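You operate a simulated robot arm through the tools that you are given. There is no shell and no other tool.

The job below is to be done with a simulated two-armed robot. You get a single attempt, and the scene is never put back.

TASK
Pick up the jar from the top of the skein bench with one hand, pass it to the other hand and put it on the top of cooler one. Set down upright: jar.

The check looks at the end state, three seconds after you hand in, the way a careful person would. Anything else that was tipped, shoved, dropped, spilled or broken makes it a failure.

THE ROBOT
Two 7-joint arms with two-finger parallel grippers on one trunk, on a base that moves. Base frame: it is fixed to the floor where the robot stands at the start and does not move with it; the origin is under the middle of the robot, x ahead of it, y to its left, z up; the surface under the hand at the start is at about z = 0.84. Lengths are in m, angles in rad, forces in N, time in s.
The left shoulder is at the start at [0.02, 0.113, 1.222], the right one opposite. With the tool pointing down near the work surface each hand reaches from about 0.2 to 0.6 m from the robot's upright axis, wherever it stands, measured 20 degrees to its own side. Places, roughly: top of cooler one (26x22 cm) [0.02, 2.3, 0.62]. Payload 1.57 kg a hand.
The tool frame of a hand sits at the grasp point between the pads (the TCP): z along the fingers, y along the line on which they close. The tips reach 0.03 m beyond it. The gripper opens to 0.08 m. The fingers are 0.017 m wide and 0.012 m thick; the gripper's body (0.04 by 0.082 m) begins 0.08 m behind the TCP.
Orientation is that of the tool frame in the base frame, as a unit quaternion [w, x, y, z]. With the fingers straight down and closing along the base's y, the tool's x points along the base's -x, its y along +y and its z along -z.

THE INTERFACE
- The arms move only by the tool play_rows. It takes "left_series", "right_series" or both (then of equal length, played together; a hand with none holds still); each is one flat list of numbers, 7 for each row, row after row: the shift along the tool's x, y, z in cm, then the turn, a rotation vector about the tool's x, y, z in rad, then the finger opening in cm, from 0 to 8. In form: [dx, dy, dz, ax, ay, az, hand, dx, dy, dz, ax, ay, az, hand, ...]. A call has 1 to 20 rows; each row shifts and turns the commanded pose from where the row before left it, along the tool's axes as they then stand. Each row takes 0.2 s and may step no farther than 0.05 m and 0.15 rad from the row before; otherwise, or with a gripper value out of range, the whole call is refused. A pose out of reach is approached as far as the arm can. The call stops where the force on the tool passes 40 N (or 10 N more than at its start, if that is more) or the arm is blocked; 0.2 s more then pass. The fingers move at their own pace (about 0.045 m/s each) and stop on an object; they squeeze with about 23 N. The grip force told is the motor's: it shows also when the fingers shut on nothing. Time passes only in rows, and 0.2 s behind the last, so rows that do not move let the fingers close. It gives the time, the measured TCP pose, the force on the tool (base axes), the opening and the grip force at its end, in the units of the frame above (readings bear some noise), with the torque about the TCP (base axes, N m) and any sound that the robot's microphone picked up.
- Cameras (640 x 400 px; columns grow to the right, rows downward): "scene" is now at [0.0988, 0.0108, 1.3543]; the picture's right is [0.13, -0.99, 0.00], its down [-0.52, -0.07, -0.85] and it looks along [0.84, 0.11, -0.53] (base axes); focal length 256 px, centre (320, 200). "left" rides on the left gripper at [0.072, 0.007, -0.122] in its tool frame; the picture's right is [-0.09, 1.00, 0.00], its down [-0.84, -0.08, -0.54] and it looks along [-0.54, -0.05, 0.84] (tool axes); focal length 238 px, centre (320, 200). "right" rides on the right gripper at [0.072, -0.007, -0.122] in its tool frame; the picture's right is [0.09, 1.00, 0.00], its down [-0.84, 0.08, -0.54] and it looks along [-0.54, 0.05, 0.84] (tool axes); focal length 238 px, centre (320, 200). There is no depth. A picture from a camera that has moved, and an enlarged one, comes with that camera's place and axes in the base frame and with its lens.
- capture(camera): a new picture of that camera. No time passes.
- raise_lower(by): moves the trunk up (or, below 0, down) by that many m; the arms and the scene camera ride with it, the base frame stays. It gives what a move gives, with no picture.
- base_move(legs): drives the robot by 1 to 6 legs, each [ahead, left, turn to the left] in m, m and rad, along the robot's own axes; the way and the turn of a leg run together, so that a leg with both is an arc; at most 1.5 m and 3.142 rad a leg. The arms and the cameras ride along, it lands a little off, and it stops where it bumps. It gives what a move gives.
- turn_head(pan, tilt): turns the head with the scene camera to pan (to the left, within 1.396 rad either way) and tilt (down, from -0.506 to 1.204), counted from straight ahead of the robot. It gives what a move gives.
- close_up(camera, box): a new picture of the part [left, top, right, bottom] of that camera's present view, enlarged. No time passes.
- close_job(): hands the job in; it is judged then, once.

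Nothing tells you exact positions but the pictures and the camera data. Unless the task says otherwise, let go and move clear before handing in.

The tools are called by a JSON object that holds its "op" and its "data". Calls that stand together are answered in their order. play_rows: Moves the arms, as the interface text tells. Its arguments: {"type":"object","properties":{"left_series":{"type":"array","items":{"type":"number"}},"right_series":{"type":"array","items":{"type":"number"}}},"required":[]} The other tools are called the same way: raise_lower (by) moves the trunk up or down; base_move (legs) drives the base; turn_head (pan, tilt) turns the head that bears the scene camera; capture (camera) takes a picture; close_up (camera, box) takes an enlarged picture of a part of a camera's view; close_job () hands the job in.

At the start:

```text
clock: 0.0
left_tool_pos: [0.4035, 0.2017, 1.1451]
left_ee_rot: [0.0, 0.0, 1.0, 0.0]
left_wrist_force: [0.6, 0.1, -1.0]
left_ft_torque: [-0.01, 0.04, -0.02]
left_gripper_width: 0.08
left_grip_force: 0.0
right_tool_pos: [0.404, -0.1611, 1.1266]
right_ee_rot: [0.0, 0.001, 1.0, 0.0]
right_wrist_force: [-0.4, 0.3, 0.8]
right_ft_torque: [0.03, 0.01, 0.02]
right_gripper_width: 0.0798
right_grip_force: 0.1
trunk travel left (down, up): [-0.275, 0.295]
robot x, y, heading: [0.0005, 0.0053, -0.0]
head pan, tilt (commanded): [0.127, 0.555]
```

scene: 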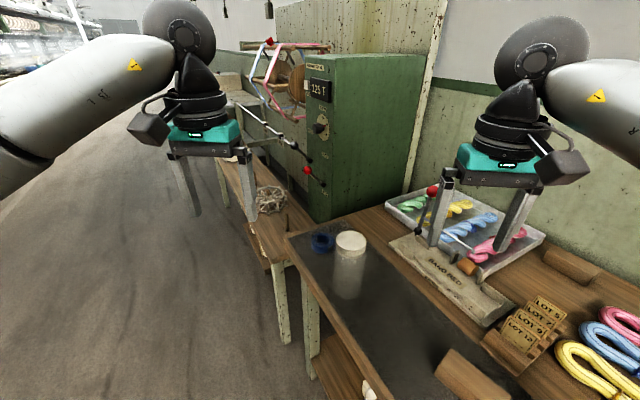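
right: 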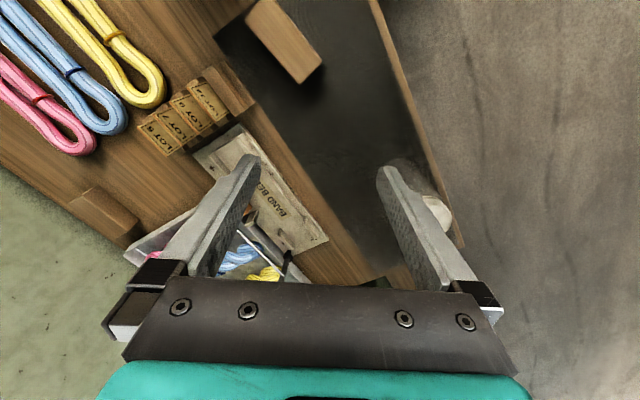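
left: 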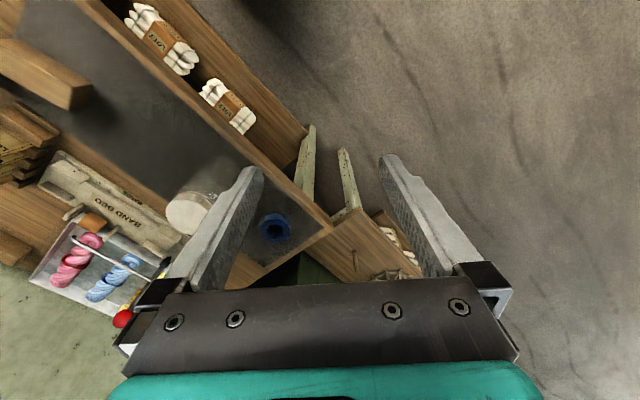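

I see a bench with a clear jar with a pale lid near its left end, around pixel (350, 265) of the scene view. I'll take close-ups to locate it before moving anything.

{"op": "close_up", "data": {"camera": "scene", "box": [270, 200, 430, 300]}}

{"op": "close_up", "data": {"camera": "left", "box": [120, 140, 320, 265]}}

{"op": "close_up", "data": {"camera": "right", "box": [340, 130, 500, 230]}}

```text
4.00 times, centred on (350, 250) of scene
camera zoom: at [0.0988, 0.0108, 1.3543], right [0.13, -0.99, 0.0], down [-0.52, -0.07, -0.85], along [0.84, 0.11, -0.53], focal length 1025 px, centre (200, 0)
```

zoom: 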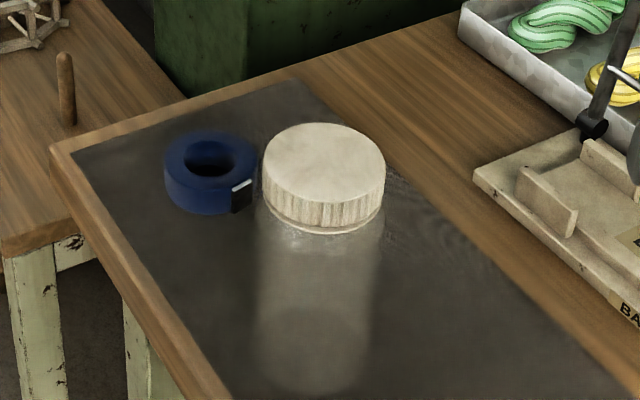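

```text
3.20 times, centred on (220, 202) of left
camera zoom: at [0.3313, 0.208, 1.2681], right [0.09, 1.0, 0.0], down [0.84, -0.08, 0.54], along [0.54, -0.05, -0.84], focal length 763 px, centre (640, 192)
```

zoom: 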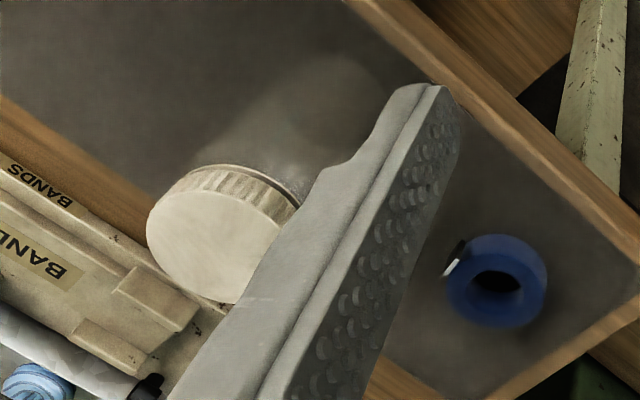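

```text
4.00 times, centred on (420, 180) of right
camera zoom: at [0.3323, -0.1664, 1.2477], right [-0.09, 1.0, 0.0], down [0.84, 0.08, 0.54], along [0.54, 0.05, -0.84], focal length 953 px, centre (-80, 280)
```

zoom: 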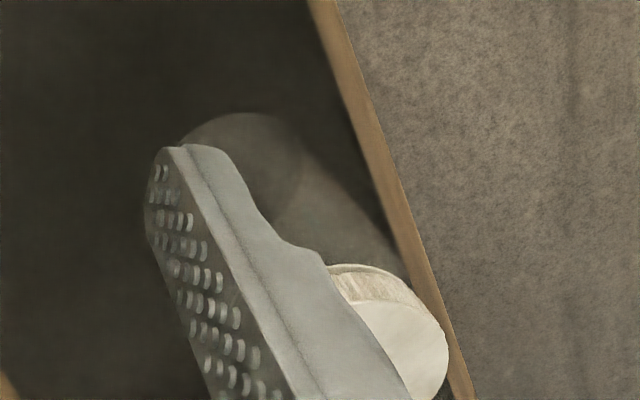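

The jar's lid top comes out at about (0.52, 0.00, 0.985), about 6.5 cm across, with the base on the bench at z≈0.84. Next I'll look left toward the cooler to see the destination and the way there.

{"op": "turn_head", "data": {"pan": 1.39, "tilt": 0.4}}

{"op": "capture", "data": {"camera": "scene"}}

```text
clock: 1.4
left_tool_pos: [0.4041, 0.2014, 1.1442]
left_ee_rot: [-0.001, -0.001, 1.0, 0.001]
left_wrist_force: [0.3, -0.1, -0.6]
left_ft_torque: [-0.02, 0.0, 0.0]
left_gripper_width: 0.0804
left_grip_force: 0.2
right_tool_pos: [0.406, -0.1598, 1.1262]
right_ee_rot: [0.0, 0.0, 1.0, 0.0]
right_wrist_force: [0.0, 0.1, 0.6]
right_ft_torque: [-0.03, 0.02, -0.02]
right_gripper_width: 0.08
right_grip_force: 0.1
trunk travel left (down, up): [-0.275, 0.295]
robot x, y, heading: [-0.0031, 0.0012, -0.002]
head pan, tilt (commanded): [1.389, 0.4]
```

```text
taken
camera scene: at [0.0267, 0.0904, 1.3684], right [0.98, -0.18, 0.0], down [-0.07, -0.38, -0.92], along [0.17, 0.91, -0.39], focal length 256 px, centre (320, 200)
```

scene: 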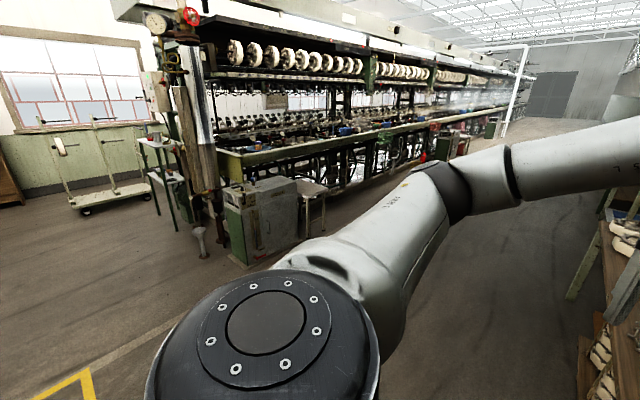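

The cooler should project near pixel (275, 183), which matches the grey-green box there. I'll zoom in on it.

{"op": "close_up", "data": {"camera": "scene", "box": [200, 150, 360, 270]}}

{"op": "close_up", "data": {"camera": "scene", "box": [120, 100, 440, 300]}}

```text
3.33 times, centred on (280, 210) of scene
camera zoom: at [0.0267, 0.0904, 1.3684], right [0.98, -0.18, 0.0], down [-0.07, -0.38, -0.92], along [0.17, 0.91, -0.39], focal length 854 px, centre (453, 167)
```

zoom: 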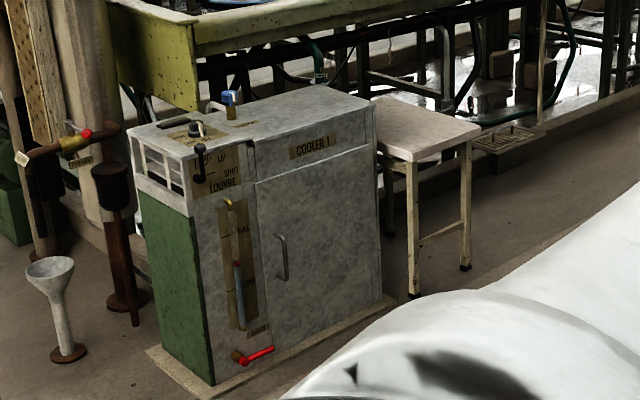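

```text
2.00 times, centred on (280, 200) of scene
camera zoom: at [0.0267, 0.0904, 1.3684], right [0.98, -0.18, 0.0], down [-0.07, -0.38, -0.92], along [0.17, 0.91, -0.39], focal length 513 px, centre (400, 200)
```

zoom: 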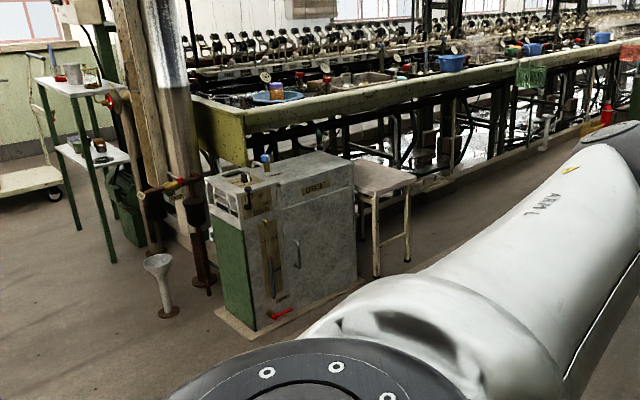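

Cooler 1 is the long box with a clear flat top on its right part, around (0.02, 2.3, 0.62). Its front faces roughly along (0.58, -0.81). I'll turn the head back to the jar and measure it more carefully.

{"op": "turn_head", "data": {"pan": 0.0, "tilt": 0.8}}

{"op": "capture", "data": {"camera": "scene"}}

{"op": "close_up", "data": {"camera": "scene", "box": [260, 110, 420, 210]}}

```text
clock: 3.0
left_tool_pos: [0.4049, 0.2021, 1.1451]
left_ee_rot: [0.0, 0.0, 1.0, 0.0]
left_wrist_force: [0.5, 0.4, 0.1]
left_ft_torque: [-0.04, -0.03, 0.05]
left_gripper_width: 0.0802
left_grip_force: 0.1
right_tool_pos: [0.4046, -0.1597, 1.1265]
right_ee_rot: [0.001, 0.0, 1.0, 0.0]
right_wrist_force: [-0.2, 0.3, 0.4]
right_ft_torque: [0.02, -0.01, -0.02]
right_gripper_width: 0.08
right_grip_force: 0.0
trunk travel left (down, up): [-0.275, 0.295]
robot x, y, heading: [0.0002, 0.0011, -0.004]
head pan, tilt (commanded): [0.0, 0.799]
```

```text
taken
camera scene: at [0.0906, -0.0006, 1.3333], right [0.0, -1.0, 0.0], down [-0.72, 0.0, -0.7], along [0.7, 0.0, -0.72], focal length 256 px, centre (320, 200)
```

scene: 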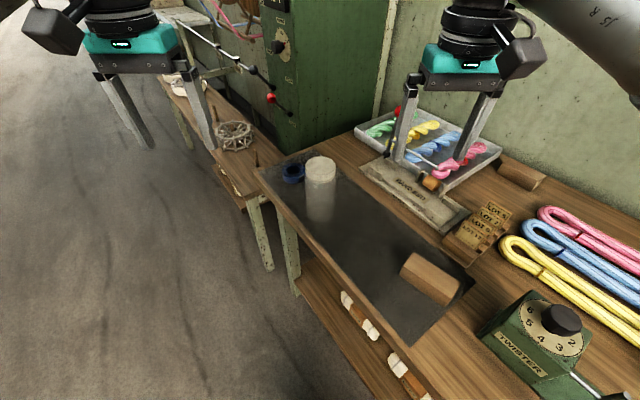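

```text
4.00 times, centred on (340, 160) of scene
camera zoom: at [0.0906, -0.0006, 1.3333], right [0.0, -1.0, 0.0], down [-0.72, 0.0, -0.7], along [0.7, 0.0, -0.72], focal length 1025 px, centre (240, 360)
```

zoom: 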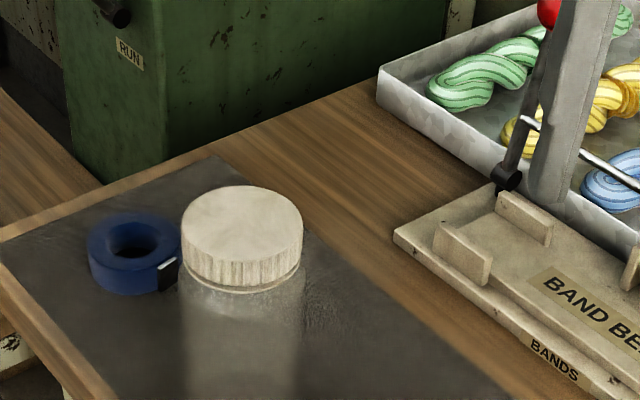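

The lid is centred almost exactly on y≈0 in this view. I'll take one more enlarged view that includes the jar's base so I can fix its height and x.

{"op": "close_up", "data": {"camera": "scene", "box": [272, 150, 368, 240]}}

{"op": "close_up", "data": {"camera": "left", "box": [140, 120, 300, 240]}}

```text
4.44 times, centred on (320, 195) of scene
camera zoom: at [0.0906, -0.0006, 1.3333], right [0.0, -1.0, 0.0], down [-0.72, 0.0, -0.7], along [0.7, 0.0, -0.72], focal length 1139 px, centre (320, 222)
```

zoom: 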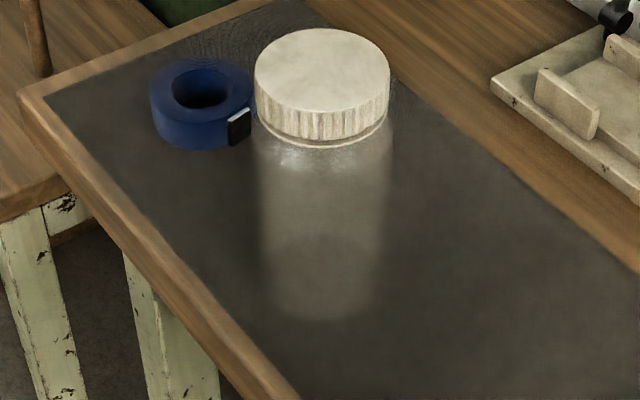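

```text
3.33 times, centred on (220, 180) of left
camera zoom: at [0.3313, 0.208, 1.2681], right [0.09, 1.0, 0.0], down [0.84, -0.08, 0.54], along [0.54, -0.05, -0.84], focal length 794 px, centre (653, 267)
```

zoom: 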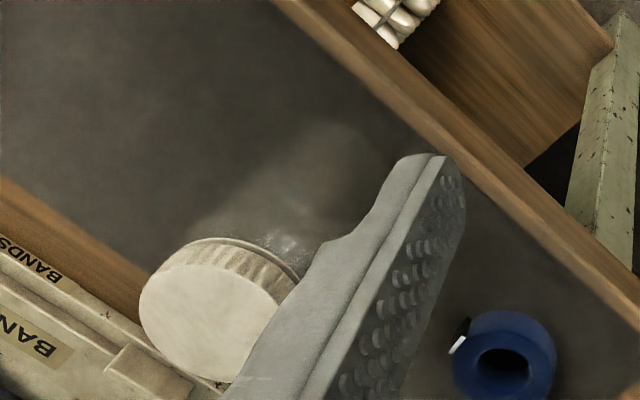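

The jar axis is at about (0.525, 0.0). Its body is about 7 cm across, standing from z≈0.84 to 0.988. The left hand will grip low on the body, coming in slanted from over the bench edge, and the right hand will later take the jar from above. I'll orient the left hand first, clear of everything.

{"op": "play_rows", "data": {"left_series": [0, 0, 0, 0, 0, 0.1309, 8, 0, 0, 0, 0, 0, 0.1309, 8, 0, 0, 0, 0, 0, 0.1309, 8, 0, 0, 0, 0, 0, 0.1309, 8, -2.53, -2.39, 1.0, 0, 0, 0, 8, -2.53, -2.39, 1.0, 0, 0, 0, 8, -2.53, -2.39, 1.0, 0, 0, 0, 8]}}

```text
clock: 4.6
left_tool_pos: [0.4349, 0.1001, 1.1148]
left_ee_rot: [-0.001, 0.258, 0.966, 0.001]
left_wrist_force: [0.3, -0.3, -0.6]
left_ft_torque: [-0.01, 0.01, 0.0]
left_gripper_width: 0.0799
left_grip_force: 0.0
right_tool_pos: [0.4053, -0.1612, 1.1271]
right_ee_rot: [-0.001, 0.001, 1.0, 0.0]
right_wrist_force: [0.5, 0.3, -0.3]
right_ft_torque: [0.02, -0.03, 0.01]
right_gripper_width: 0.0799
right_grip_force: 0.0
trunk travel left (down, up): [-0.275, 0.295]
robot x, y, heading: [-0.0024, 0.0006, -0.003]
head pan, tilt (commanded): [0.0, 0.799]
```

The yaw worked as planned and the left tool is at (0.435, 0.100, 1.115). Next I'll pitch the fingers up to about 35° below horizontal.

{"op": "play_rows", "data": {"left_series": [0, 0, 0, 0, -0.1371, 0, 8, 0, 0, 0, 0, -0.1371, 0, 8, 0, 0, 0, 0, -0.1371, 0, 8, 0, 0, 0, 0, -0.1371, 0, 8, 0, 0, 0, 0, -0.1371, 0, 8, 0, 0, 0, 0, -0.1371, 0, 8, 0, 0, 0, 0, -0.1371, 0, 8]}}

{"op": "capture", "data": {"camera": "left"}}

{"op": "capture", "data": {"camera": "scene"}}

```text
clock: 6.2
left_tool_pos: [0.4345, 0.1008, 1.1162]
left_ee_rot: [0.447, 0.229, 0.856, -0.12]
left_wrist_force: [0.6, 0.7, -0.1]
left_ft_torque: [0.0, 0.02, -0.01]
left_gripper_width: 0.0803
left_grip_force: 0.1
right_tool_pos: [0.4051, -0.1597, 1.1263]
right_ee_rot: [0.0, 0.0, 1.0, 0.0]
right_wrist_force: [0.2, 0.8, -0.4]
right_ft_torque: [0.01, -0.02, -0.02]
right_gripper_width: 0.0797
right_grip_force: 0.1
trunk travel left (down, up): [-0.275, 0.295]
robot x, y, heading: [0.0015, 0.0028, -0.002]
head pan, tilt (commanded): [0.0, 0.799]
```

```text
taken
camera left: at [0.314, 0.1777, 1.1271], right [0.54, 0.84, 0.07], down [-0.01, -0.08, 1.0], along [0.84, -0.54, -0.04], focal length 238 px, centre (320, 200)
```

left: 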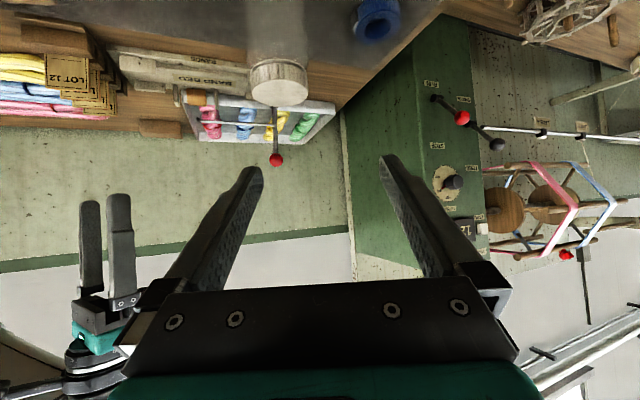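

```text
taken
camera scene: at [0.0903, -0.0005, 1.3334], right [0.0, -1.0, 0.0], down [-0.72, 0.0, -0.7], along [0.7, 0.0, -0.72], focal length 256 px, centre (320, 200)
```

scene: 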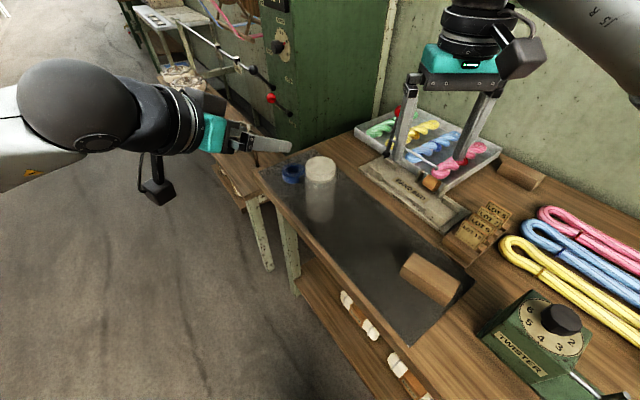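

The left hand reached the orientation, and its camera (upside-down now) sees the jar. I'll zoom in to measure the jar from this side.

{"op": "close_up", "data": {"camera": "left", "box": [210, 0, 370, 120]}}

```text
3.33 times, centred on (290, 60) of left
camera zoom: at [0.314, 0.1777, 1.1271], right [0.54, 0.84, 0.07], down [-0.01, -0.08, 1.0], along [0.84, -0.54, -0.04], focal length 794 px, centre (420, 667)
```

zoom: 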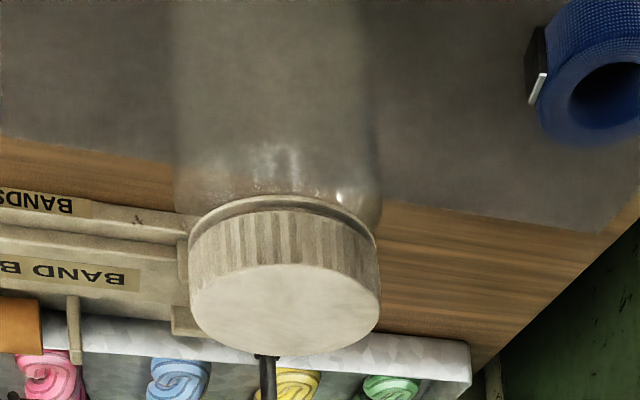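

The left camera puts the jar axis at (0.523, -0.001), which agrees with the scene view. I'll move down to a pre-grasp 13 cm back along the finger axis and check alignment again there.

{"op": "play_rows", "data": {"left_series": [2.7, -1.07, 2.59, 0, 0, 0, 8, 2.7, -1.07, 2.59, 0, 0, 0, 8, 2.7, -1.07, 2.59, 0, 0, 0, 8, 2.7, -1.07, 2.59, 0, 0, 0, 8, 0, 0, 0, 0, 0, 0, 8]}}

{"op": "capture", "data": {"camera": "left"}}

{"op": "capture", "data": {"camera": "scene"}}

```text
clock: 7.4
left_tool_pos: [0.435, 0.052, 0.9667]
left_ee_rot: [0.446, 0.229, 0.857, -0.119]
left_wrist_force: [-0.4, -0.4, -0.3]
left_ft_torque: [-0.03, 0.01, -0.04]
left_gripper_width: 0.08
left_grip_force: 0.1
right_tool_pos: [0.4042, -0.1611, 1.1269]
right_ee_rot: [-0.001, -0.001, 1.0, 0.0]
right_wrist_force: [0.3, -0.3, 0.5]
right_ft_torque: [0.02, -0.02, 0.02]
right_gripper_width: 0.08
right_grip_force: 0.0
trunk travel left (down, up): [-0.275, 0.295]
robot x, y, heading: [-0.0021, -0.0022, -0.0]
head pan, tilt (commanded): [0.0, 0.799]
```

```text
taken
camera left: at [0.314, 0.1286, 0.979], right [0.54, 0.84, 0.08], down [-0.01, -0.08, 1.0], along [0.84, -0.54, -0.04], focal length 238 px, centre (320, 200)
```

left: 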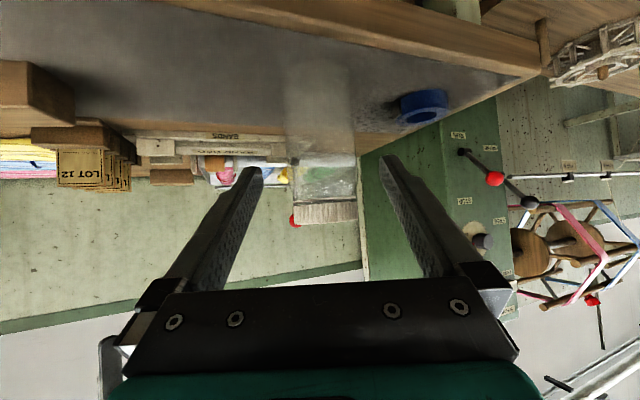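

```text
taken
camera scene: at [0.0905, -0.0007, 1.3334], right [0.0, -1.0, 0.0], down [-0.72, 0.0, -0.7], along [0.7, 0.0, -0.72], focal length 256 px, centre (320, 200)
```

scene: 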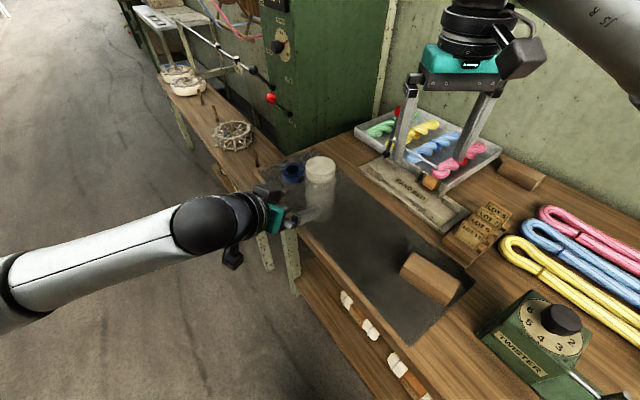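

{"op": "close_up", "data": {"camera": "left", "box": [250, 40, 410, 240]}}

{"op": "close_up", "data": {"camera": "scene", "box": [250, 140, 370, 230]}}

```text
2.00 times, centred on (330, 140) of left
camera zoom: at [0.314, 0.1286, 0.979], right [0.54, 0.84, 0.08], down [-0.01, -0.08, 1.0], along [0.84, -0.54, -0.04], focal length 477 px, centre (300, 320)
```

zoom: 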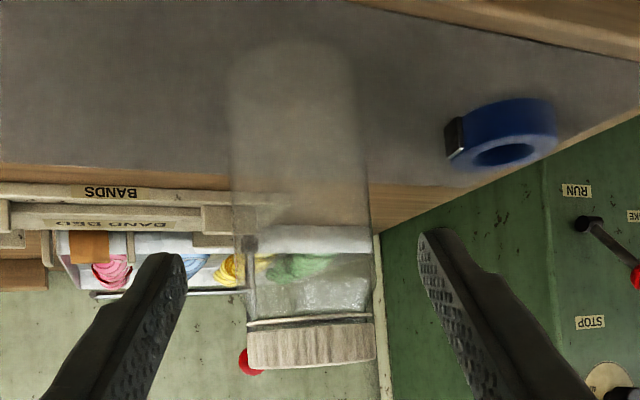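

```text
4.44 times, centred on (310, 185) of scene
camera zoom: at [0.0905, -0.0007, 1.3334], right [0.0, -1.0, 0.0], down [-0.72, 0.0, -0.7], along [0.7, 0.0, -0.72], focal length 1139 px, centre (364, 267)
```

zoom: 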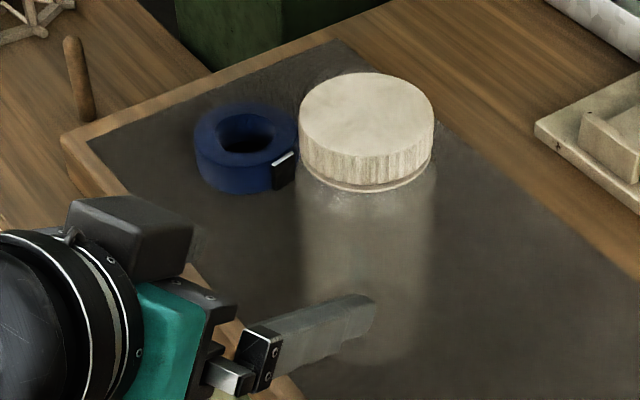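

There is a dark box on the upper side of the left gripper that I need to understand before closing in on the jar. I'll take an enlarged view of it.

{"op": "close_up", "data": {"camera": "scene", "box": [220, 160, 340, 270]}}

{"op": "close_up", "data": {"camera": "scene", "box": [400, 0, 560, 120]}}

{"op": "capture", "data": {"camera": "right"}}

```text
3.64 times, centred on (280, 215) of scene
camera zoom: at [0.0905, -0.0007, 1.3334], right [0.0, -1.0, 0.0], down [-0.72, 0.0, -0.7], along [0.7, 0.0, -0.72], focal length 932 px, centre (466, 146)
```

zoom: 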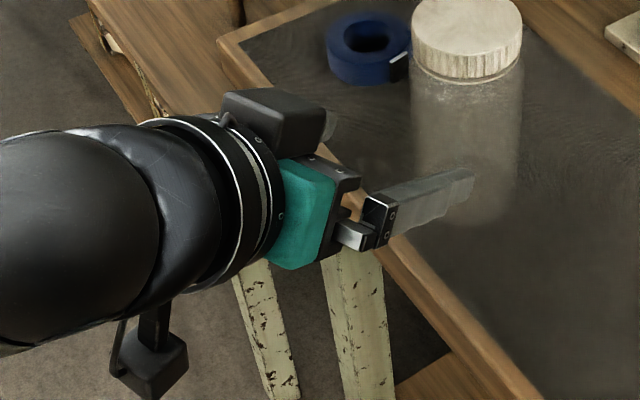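

```text
3.33 times, centred on (480, 60) of scene
camera zoom: at [0.0905, -0.0007, 1.3334], right [0.0, -1.0, 0.0], down [-0.72, 0.0, -0.7], along [0.7, 0.0, -0.72], focal length 854 px, centre (-213, 667)
```

zoom: 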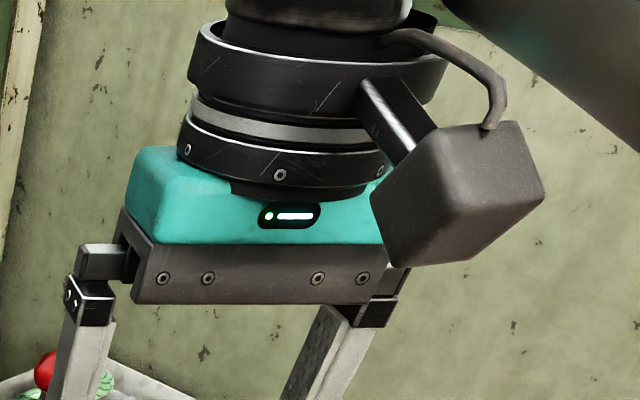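

```text
taken
camera right: at [0.3323, -0.1664, 1.2478], right [-0.09, 1.0, 0.0], down [0.84, 0.08, 0.54], along [0.54, 0.05, -0.84], focal length 238 px, centre (320, 200)
```

right: 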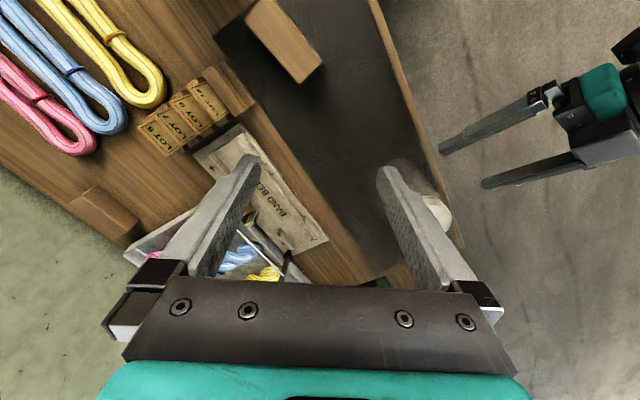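

{"op": "close_up", "data": {"camera": "right", "box": [480, 20, 640, 200]}}

{"op": "turn_head", "data": {"pan": 0.25, "tilt": 0.85}}

{"op": "close_up", "data": {"camera": "scene", "box": [260, 120, 420, 240]}}

```text
2.22 times, centred on (560, 110) of right
camera zoom: at [0.3323, -0.1664, 1.2478], right [-0.09, 1.0, 0.0], down [0.84, 0.08, 0.54], along [0.54, 0.05, -0.84], focal length 530 px, centre (-213, 400)
```

zoom: 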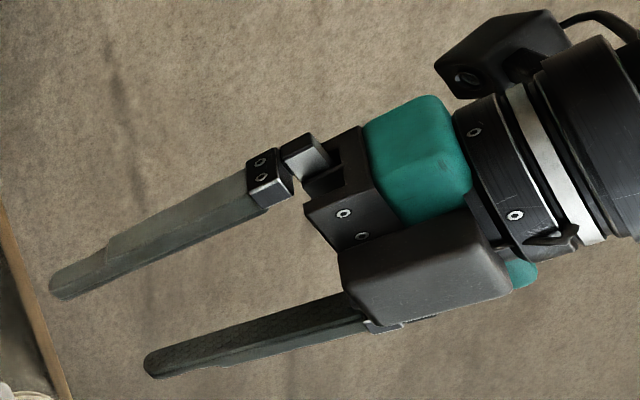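

```text
clock: 8.1
left_tool_pos: [0.4343, 0.0532, 0.9682]
left_ee_rot: [0.447, 0.23, 0.856, -0.12]
left_wrist_force: [0.3, 0.3, -0.4]
left_ft_torque: [-0.03, 0.0, -0.02]
left_gripper_width: 0.0798
left_grip_force: 0.0
right_tool_pos: [0.4042, -0.1601, 1.1257]
right_ee_rot: [0.0, 0.0, 1.0, 0.0]
right_wrist_force: [0.4, -0.1, -0.4]
right_ft_torque: [0.01, 0.01, -0.01]
right_gripper_width: 0.0799
right_grip_force: 0.1
trunk travel left (down, up): [-0.275, 0.295]
robot x, y, heading: [-0.0039, 0.0005, 0.001]
head pan, tilt (commanded): [0.25, 0.85]
```

```text
3.33 times, centred on (340, 180) of scene
camera zoom: at [0.0857, 0.0185, 1.3293], right [0.25, -0.97, 0.0], down [-0.73, -0.19, -0.66], along [0.64, 0.16, -0.75], focal length 854 px, centre (253, 267)
```

zoom: 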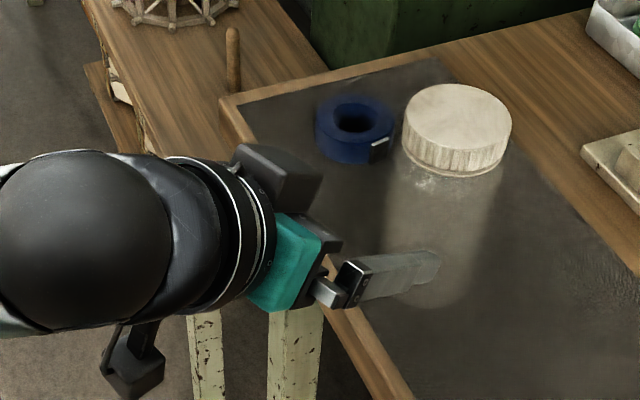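

A box sits on the upper side of the gripper, so at 35° it could brush the jar's lid. I'll flatten the hand to about 20° below horizontal and drop to z≈0.89, still 10 cm back from the jar.

{"op": "play_rows", "data": {"left_series": [0, 0, 0, 0, -0.1309, 0, 8, 0, 0, 0, 0, -0.1309, 0, 8, 2.43, 0, 0.88, 0, 0, 0, 8, 2.43, 0, 0.88, 0, 0, 0, 8, 2.43, 0, 0.88, 0, 0, 0, 8, 0, 0, 0, 0, 0, 0, 8]}}

{"op": "close_up", "data": {"camera": "left", "box": [200, 40, 440, 240]}}

{"op": "close_up", "data": {"camera": "scene", "box": [240, 120, 420, 255]}}

{"op": "close_up", "data": {"camera": "right", "box": [380, 20, 640, 240]}}

```text
clock: 9.5
left_tool_pos: [0.4358, 0.0594, 0.8912]
left_ee_rot: [0.553, 0.213, 0.791, -0.152]
left_wrist_force: [0.4, 0.2, 0.3]
left_ft_torque: [-0.01, 0.0, 0.0]
left_gripper_width: 0.0805
left_grip_force: 0.1
left hand out of reach, approached as far as the arm can: row 5
right_tool_pos: [0.4048, -0.1605, 1.1266]
right_ee_rot: [0.0, 0.0, 1.0, 0.0]
right_wrist_force: [0.7, 0.3, -0.2]
right_ft_torque: [0.01, -0.01, 0.03]
right_gripper_width: 0.0798
right_grip_force: 0.0
trunk travel left (down, up): [-0.275, 0.295]
robot x, y, heading: [-0.0015, 0.0006, -0.004]
head pan, tilt (commanded): [0.25, 0.85]
```

```text
2.00 times, centred on (320, 140) of left
camera zoom: at [0.3184, 0.1351, 0.866], right [0.53, 0.84, 0.08], down [-0.23, 0.05, 0.97], along [0.82, -0.53, 0.22], focal length 477 px, centre (320, 320)
```

zoom: 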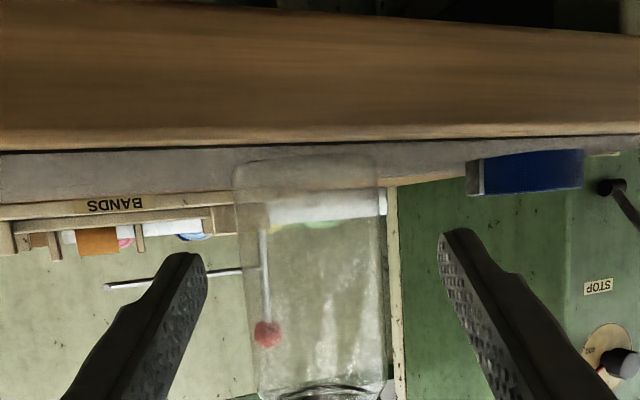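

```text
2.96 times, centred on (330, 188) of scene
camera zoom: at [0.0857, 0.0185, 1.3293], right [0.25, -0.97, 0.0], down [-0.73, -0.19, -0.66], along [0.64, 0.16, -0.75], focal length 760 px, centre (290, 237)
```

zoom: 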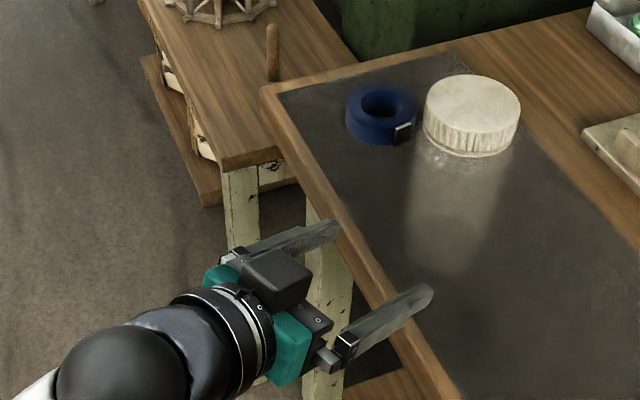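

```text
1.82 times, centred on (510, 130) of right
camera zoom: at [0.3323, -0.1664, 1.2477], right [-0.09, 1.0, 0.0], down [0.84, 0.08, 0.54], along [0.54, 0.05, -0.84], focal length 433 px, centre (-26, 327)
```

zoom: 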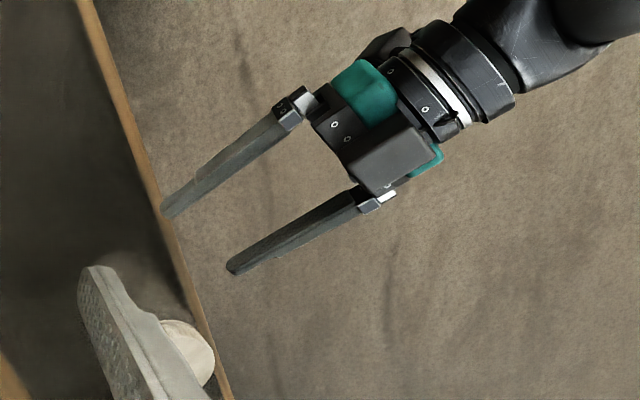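

The arm stopped slightly short at this close-in pose, about 7 mm off sideways. The fingers are still clear of the jar. I'll advance 3 cm along the approach, where the reach should be easier, and recheck alignment.

{"op": "play_rows", "data": {"left_series": [-0.51, 0, 1.41, 0, 0, 0, 8, -0.51, 0, 1.41, 0, 0, 0, 8, 0, 0, 0, 0, 0, 0, 8, 0, 0, 0, 0, 0, 0, 8]}}

{"op": "close_up", "data": {"camera": "left", "box": [200, 40, 440, 240]}}

{"op": "close_up", "data": {"camera": "scene", "box": [260, 120, 420, 240]}}

```text
clock: 10.5
left_tool_pos: [0.4627, 0.046, 0.8926]
left_ee_rot: [0.553, 0.213, 0.791, -0.151]
left_wrist_force: [-0.7, -0.1, -0.1]
left_ft_torque: [0.0, 0.01, 0.02]
left_gripper_width: 0.08
left_grip_force: 0.0
right_tool_pos: [0.4042, -0.1608, 1.126]
right_ee_rot: [0.0, 0.0, 1.0, 0.0]
right_wrist_force: [-0.3, 0.7, -0.5]
right_ft_torque: [0.0, -0.01, -0.03]
right_gripper_width: 0.0801
right_grip_force: 0.1
trunk travel left (down, up): [-0.275, 0.295]
robot x, y, heading: [-0.0006, 0.0018, 0.001]
head pan, tilt (commanded): [0.25, 0.85]
```

```text
2.00 times, centred on (320, 140) of left
camera zoom: at [0.3449, 0.1207, 0.8669], right [0.53, 0.84, 0.08], down [-0.23, 0.05, 0.97], along [0.82, -0.53, 0.22], focal length 477 px, centre (320, 320)
```

zoom: 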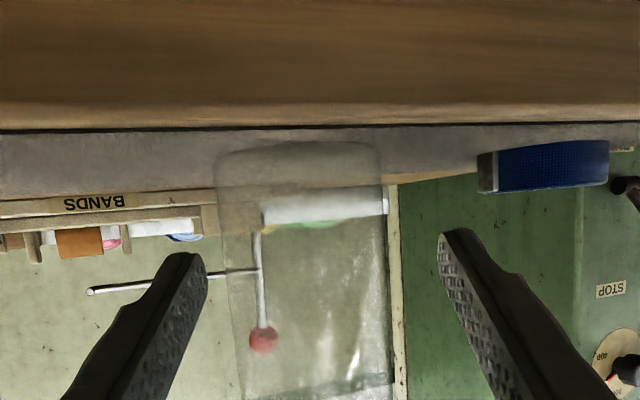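

```text
3.33 times, centred on (340, 180) of scene
camera zoom: at [0.0857, 0.0186, 1.3293], right [0.25, -0.97, 0.0], down [-0.73, -0.19, -0.66], along [0.64, 0.16, -0.75], focal length 854 px, centre (253, 267)
```

zoom: 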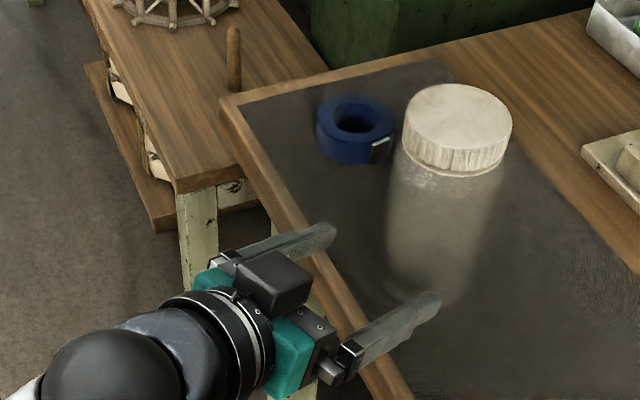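

The hand settled about 9–10 mm too far left of the jar's line. I'll zoom in to measure the jar's edges accurately before correcting.

{"op": "close_up", "data": {"camera": "left", "box": [290, 110, 410, 200]}}

{"op": "close_up", "data": {"camera": "left", "box": [280, 180, 400, 280]}}

```text
4.44 times, centred on (350, 155) of left
camera zoom: at [0.3449, 0.1207, 0.8669], right [0.53, 0.84, 0.08], down [-0.23, 0.05, 0.97], along [0.82, -0.53, 0.22], focal length 1059 px, centre (187, 400)
```

zoom: 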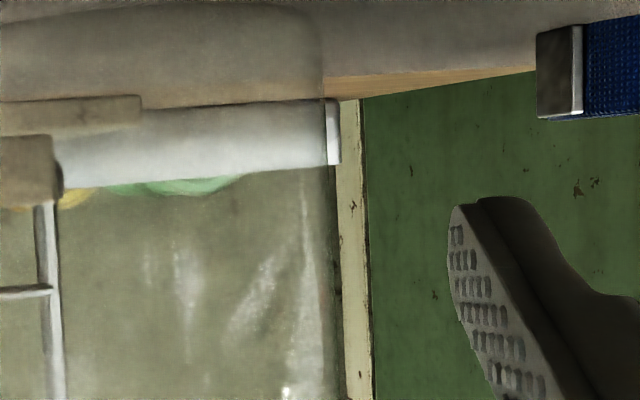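

```text
4.00 times, centred on (340, 230) of left
camera zoom: at [0.3449, 0.1207, 0.8669], right [0.53, 0.84, 0.08], down [-0.23, 0.05, 0.97], along [0.82, -0.53, 0.22], focal length 953 px, centre (240, 80)
```

zoom: 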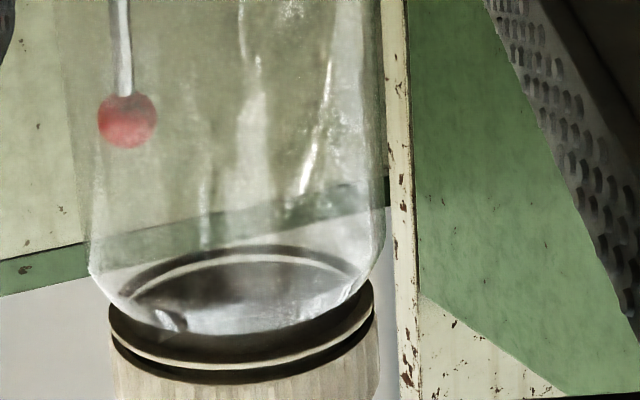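

The jar body is about 7.1 cm across, and its centre is 9 mm to the tool's -y side. I'll shift by that amount and check that the arm gets there.

{"op": "play_rows", "data": {"left_series": [0, -0.45, 0, 0, 0, 0, 8, 0, -0.45, 0, 0, 0, 0, 8, 0, 0, 0, 0, 0, 0, 8, 0, 0, 0, 0, 0, 0, 8]}}

{"op": "close_up", "data": {"camera": "left", "box": [200, 40, 440, 240]}}

{"op": "close_up", "data": {"camera": "left", "box": [280, 180, 400, 280]}}

```text
clock: 11.5
left_tool_pos: [0.4627, 0.0444, 0.8928]
left_ee_rot: [0.553, 0.213, 0.791, -0.152]
left_wrist_force: [0.8, -0.3, -0.2]
left_ft_torque: [0.02, 0.02, 0.02]
left_gripper_width: 0.0799
left_grip_force: 0.1
left hand out of reach, approached as far as the arm can: row 1, 2
right_tool_pos: [0.4047, -0.1605, 1.1272]
right_ee_rot: [0.0, 0.0, 1.0, 0.0]
right_wrist_force: [0.4, -0.3, -0.1]
right_ft_torque: [0.03, -0.03, 0.01]
right_gripper_width: 0.08
right_grip_force: 0.0
trunk travel left (down, up): [-0.275, 0.295]
robot x, y, heading: [0.0025, -0.0013, 0.0]
head pan, tilt (commanded): [0.25, 0.85]
```

```text
2.00 times, centred on (320, 140) of left
camera zoom: at [0.3447, 0.1208, 0.8668], right [0.53, 0.84, 0.08], down [-0.23, 0.05, 0.97], along [0.82, -0.53, 0.22], focal length 477 px, centre (320, 320)
```

zoom: 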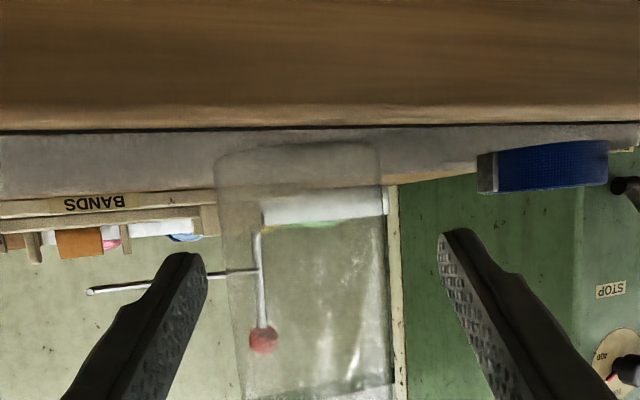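

```text
4.00 times, centred on (340, 230) of left
camera zoom: at [0.3447, 0.1208, 0.8668], right [0.53, 0.84, 0.08], down [-0.23, 0.05, 0.97], along [0.82, -0.53, 0.22], focal length 953 px, centre (240, 80)
```

zoom: 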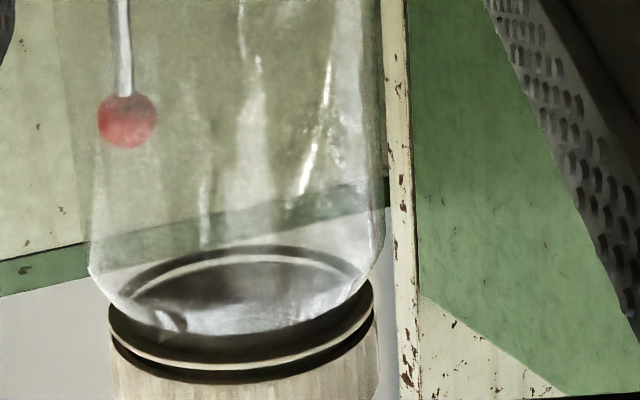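

That last shift was out of reach, so a wrist limit seems to bind when the hand is this low relative to the shoulder. I'll raise both hands 12 cm, then lower the trunk 12 cm so the left arm works at a friendlier relative height.

{"op": "play_rows", "data": {"left_series": [-3.76, 0, -1.37, 0, 0, 0, 8, -3.76, 0, -1.37, 0, 0, 0, 8, -3.76, 0, -1.37, 0, 0, 0, 8, 0, 0, 0, 0, 0, 0, 8], "right_series": [0, 0, -3.5, 0, 0, 0, 8, 0, 0, -3.5, 0, 0, 0, 8, 0, 0, -3.5, 0, 0, 0, 8, 0, 0, 0, 0, 0, 0, 8]}}

```text
clock: 12.5
left_tool_pos: [0.4639, 0.0438, 1.0116]
left_ee_rot: [0.555, 0.212, 0.791, -0.149]
left_wrist_force: [0.2, 0.6, -0.4]
left_ft_torque: [-0.02, 0.01, -0.02]
left_gripper_width: 0.0801
left_grip_force: 0.0
right_tool_pos: [0.4054, -0.1615, 1.2302]
right_ee_rot: [0.0, 0.0, 1.0, 0.0]
right_wrist_force: [1.0, -0.2, 0.8]
right_ft_torque: [0.06, -0.02, 0.02]
right_gripper_width: 0.08
right_grip_force: 0.0
trunk travel left (down, up): [-0.275, 0.295]
robot x, y, heading: [0.001, -0.0003, -0.001]
head pan, tilt (commanded): [0.25, 0.85]
```

{"op": "play_rows", "data": {"left_series": [0.34, -0.45, -0.94, 0, 0, 0, 8, 0.34, -0.45, -0.94, 0, 0, 0, 8, 0, 0, 0, 0, 0, 0, 8]}}

{"op": "raise_lower", "data": {"by": -0.12}}

{"op": "close_up", "data": {"camera": "left", "box": [200, 40, 440, 240]}}

{"op": "capture", "data": {"camera": "scene"}}

```text
clock: 13.3
left_tool_pos: [0.4414, 0.0472, 1.0118]
left_ee_rot: [0.554, 0.212, 0.791, -0.149]
left_wrist_force: [-0.8, -0.3, -0.2]
left_ft_torque: [-0.01, 0.0, 0.02]
left_gripper_width: 0.08
left_grip_force: 0.0
right_tool_pos: [0.404, -0.1614, 1.2295]
right_ee_rot: [-0.001, 0.0, 1.0, 0.0]
right_wrist_force: [0.9, -0.7, -1.0]
right_ft_torque: [0.02, 0.02, -0.01]
right_gripper_width: 0.0801
right_grip_force: 0.0
trunk travel left (down, up): [-0.275, 0.295]
robot x, y, heading: [-0.0049, -0.0007, -0.001]
head pan, tilt (commanded): [0.25, 0.85]
```

```text
clock: 14.8
left_tool_pos: [0.4419, 0.0477, 0.8911]
left_ee_rot: [0.554, 0.211, 0.791, -0.148]
left_wrist_force: [-0.6, -0.6, -1.1]
left_ft_torque: [-0.02, -0.02, -0.02]
left_gripper_width: 0.0802
left_grip_force: 0.0
right_tool_pos: [0.4033, -0.1607, 1.1103]
right_ee_rot: [0.001, 0.0, 1.0, 0.0]
right_wrist_force: [0.5, -0.5, -0.2]
right_ft_torque: [-0.02, 0.0, -0.01]
right_gripper_width: 0.08
right_grip_force: 0.1
trunk travel left (down, up): [-0.155, 0.415]
robot x, y, heading: [-0.0009, -0.0005, 0.001]
head pan, tilt (commanded): [0.25, 0.85]
```

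```text
2.00 times, centred on (320, 140) of left
camera zoom: at [0.3231, 0.1226, 0.8668], right [0.52, 0.85, 0.09], down [-0.23, 0.04, 0.97], along [0.82, -0.53, 0.22], focal length 477 px, centre (320, 320)
```

zoom: 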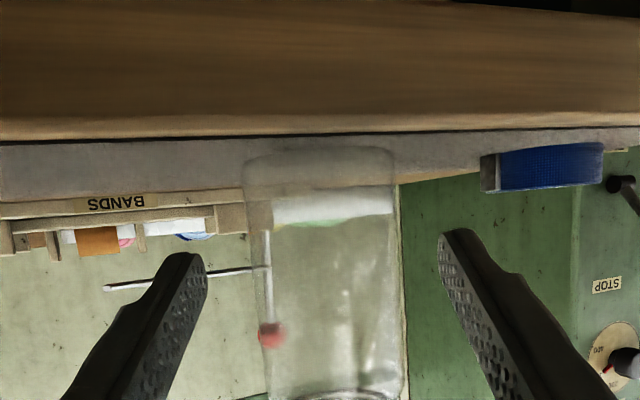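

```text
taken
camera scene: at [0.0856, 0.0186, 1.2094], right [0.25, -0.97, 0.0], down [-0.73, -0.19, -0.66], along [0.64, 0.16, -0.75], focal length 256 px, centre (320, 200)
```

scene: 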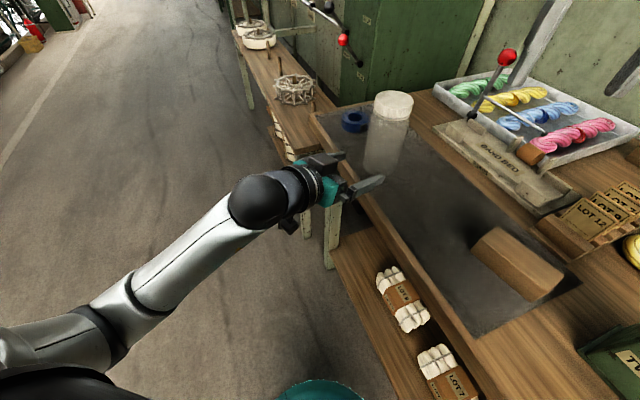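

The trunk is lowered, the orientation is clean, and the jar now looks centred between the fingers. I'll verify with a finer zoom.

{"op": "close_up", "data": {"camera": "left", "box": [270, 90, 390, 165]}}

{"op": "close_up", "data": {"camera": "left", "box": [270, 165, 390, 240]}}

```text
5.33 times, centred on (330, 128) of left
camera zoom: at [0.3231, 0.1226, 0.8668], right [0.52, 0.85, 0.09], down [-0.23, 0.04, 0.97], along [0.82, -0.53, 0.22], focal length 1271 px, centre (267, 587)
```

zoom: 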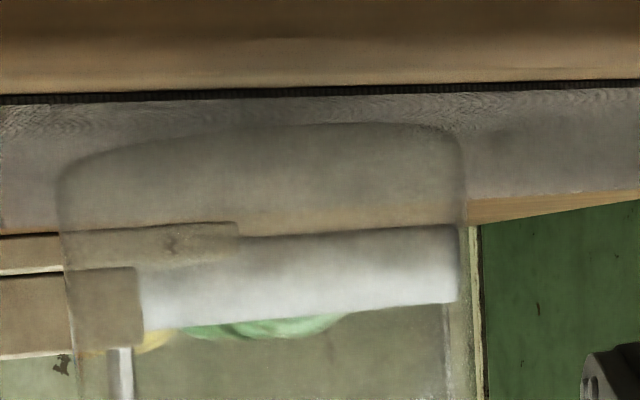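

```text
5.33 times, centred on (330, 202) of left
camera zoom: at [0.3231, 0.1226, 0.8668], right [0.52, 0.85, 0.09], down [-0.23, 0.04, 0.97], along [0.82, -0.53, 0.22], focal length 1271 px, centre (267, 187)
```

zoom: 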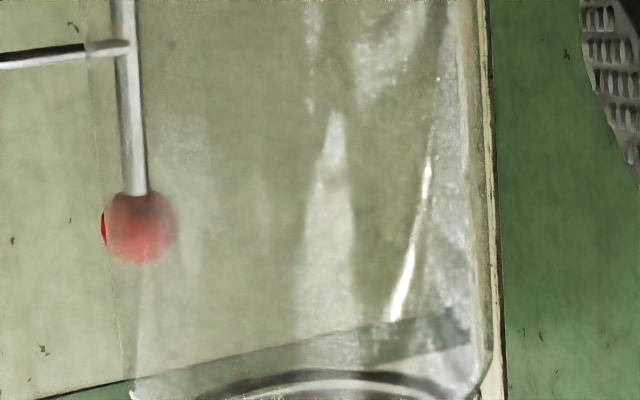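

Alignment is within about 1 mm, and the jar axis is about 9.7 cm ahead along the approach. I'll advance 5.5 cm and look again before the last stretch.

{"op": "play_rows", "data": {"left_series": [-0.63, 0, 1.73, 0, 0, 0, 8, -0.63, 0, 1.73, 0, 0, 0, 8, -0.63, 0, 1.73, 0, 0, 0, 8, 0, 0, 0, 0, 0, 0, 8]}}

{"op": "capture", "data": {"camera": "left"}}

{"op": "close_up", "data": {"camera": "scene", "box": [280, 80, 440, 220]}}

```text
clock: 15.8
left_tool_pos: [0.49, 0.0201, 0.8908]
left_ee_rot: [0.554, 0.211, 0.791, -0.148]
left_wrist_force: [0.2, -0.9, 0.2]
left_ft_torque: [0.04, 0.03, -0.03]
left_gripper_width: 0.08
left_grip_force: 0.1
right_tool_pos: [0.4039, -0.1613, 1.1104]
right_ee_rot: [0.0, 0.0, 1.0, 0.0]
right_wrist_force: [0.3, -0.1, -0.1]
right_ft_torque: [-0.03, 0.03, -0.01]
right_gripper_width: 0.0799
right_grip_force: 0.0
trunk travel left (down, up): [-0.155, 0.415]
robot x, y, heading: [-0.0017, -0.0002, 0.001]
head pan, tilt (commanded): [0.25, 0.85]
```

```text
taken
camera left: at [0.3712, 0.0947, 0.8665], right [0.52, 0.85, 0.09], down [-0.23, 0.04, 0.97], along [0.82, -0.53, 0.22], focal length 238 px, centre (320, 200)
```

left: 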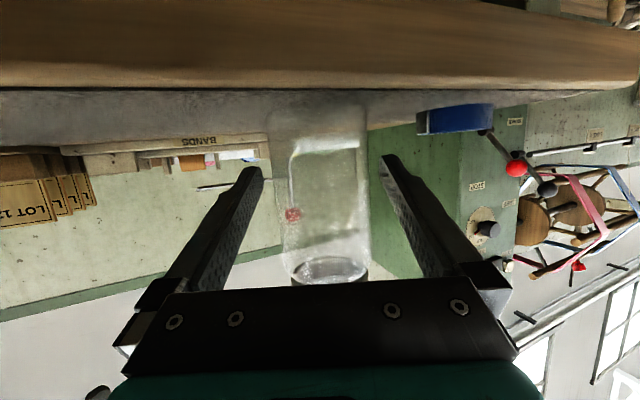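

```text
2.86 times, centred on (360, 150) of scene
camera zoom: at [0.0857, 0.0186, 1.2093], right [0.25, -0.97, 0.0], down [-0.73, -0.19, -0.66], along [0.64, 0.16, -0.75], focal length 732 px, centre (206, 343)
```

zoom: 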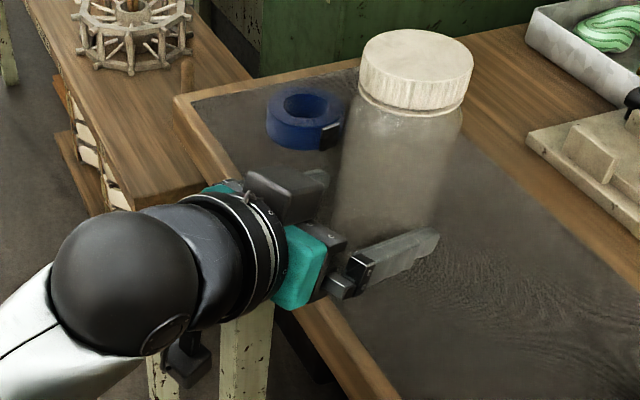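

{"op": "close_up", "data": {"camera": "left", "box": [240, 100, 400, 220]}}

```text
3.33 times, centred on (320, 160) of left
camera zoom: at [0.3712, 0.0947, 0.8665], right [0.52, 0.85, 0.09], down [-0.23, 0.04, 0.97], along [0.82, -0.53, 0.22], focal length 794 px, centre (320, 333)
```

zoom: 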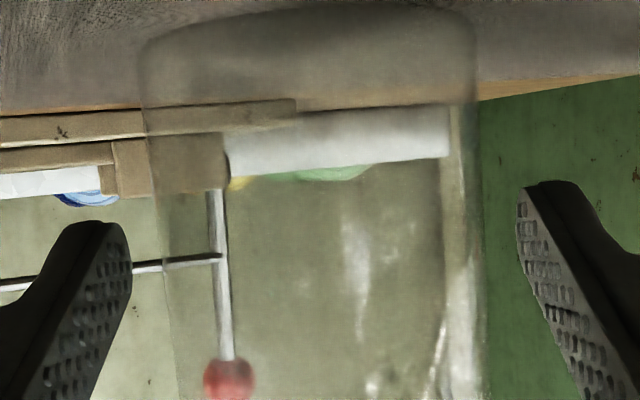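

The jar is symmetrically between the finger tips. I'll advance the last 3.7 cm and check forces.

{"op": "play_rows", "data": {"left_series": [-0.32, 0, 0.87, 0, 0, 0, 8, -0.32, 0, 0.87, 0, 0, 0, 8, -0.32, 0, 0.87, 0, 0, 0, 8, -0.32, 0, 0.87, 0, 0, 0, 8, 0, 0, 0, 0, 0, 0, 8]}}

{"op": "capture", "data": {"camera": "left"}}

{"op": "close_up", "data": {"camera": "scene", "box": [280, 80, 440, 220]}}

```text
clock: 17.0
left_tool_pos: [0.5214, 0.0028, 0.8924]
left_ee_rot: [0.554, 0.212, 0.791, -0.148]
left_wrist_force: [-0.8, 0.0, 0.1]
left_ft_torque: [0.01, -0.02, -0.01]
left_gripper_width: 0.0799
left_grip_force: 0.0
right_tool_pos: [0.405, -0.1608, 1.1097]
right_ee_rot: [-0.001, 0.0, 1.0, 0.0]
right_wrist_force: [-0.2, 0.3, 0.2]
right_ft_torque: [0.02, 0.03, -0.05]
right_gripper_width: 0.0801
right_grip_force: 0.1
trunk travel left (down, up): [-0.155, 0.415]
robot x, y, heading: [0.0003, -0.0061, 0.001]
head pan, tilt (commanded): [0.25, 0.85]
```

```text
taken
camera left: at [0.4032, 0.0764, 0.8667], right [0.52, 0.85, 0.09], down [-0.23, 0.04, 0.97], along [0.82, -0.53, 0.22], focal length 238 px, centre (320, 200)
```

left: 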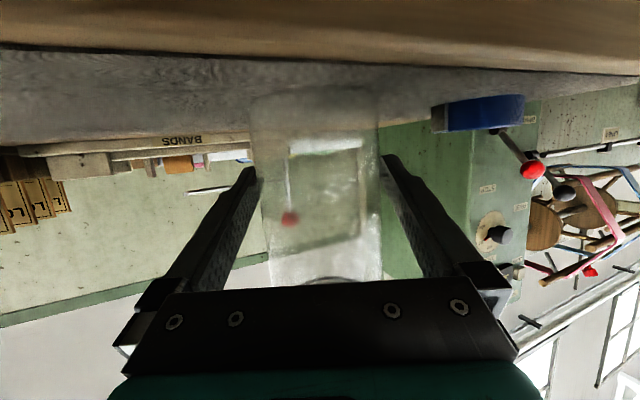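

```text
2.86 times, centred on (360, 150) of scene
camera zoom: at [0.0857, 0.0186, 1.2093], right [0.25, -0.97, 0.0], down [-0.73, -0.19, -0.66], along [0.64, 0.16, -0.75], focal length 732 px, centre (206, 343)
```

zoom: 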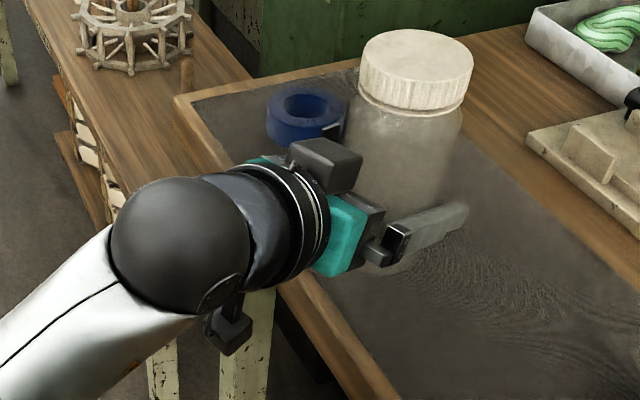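

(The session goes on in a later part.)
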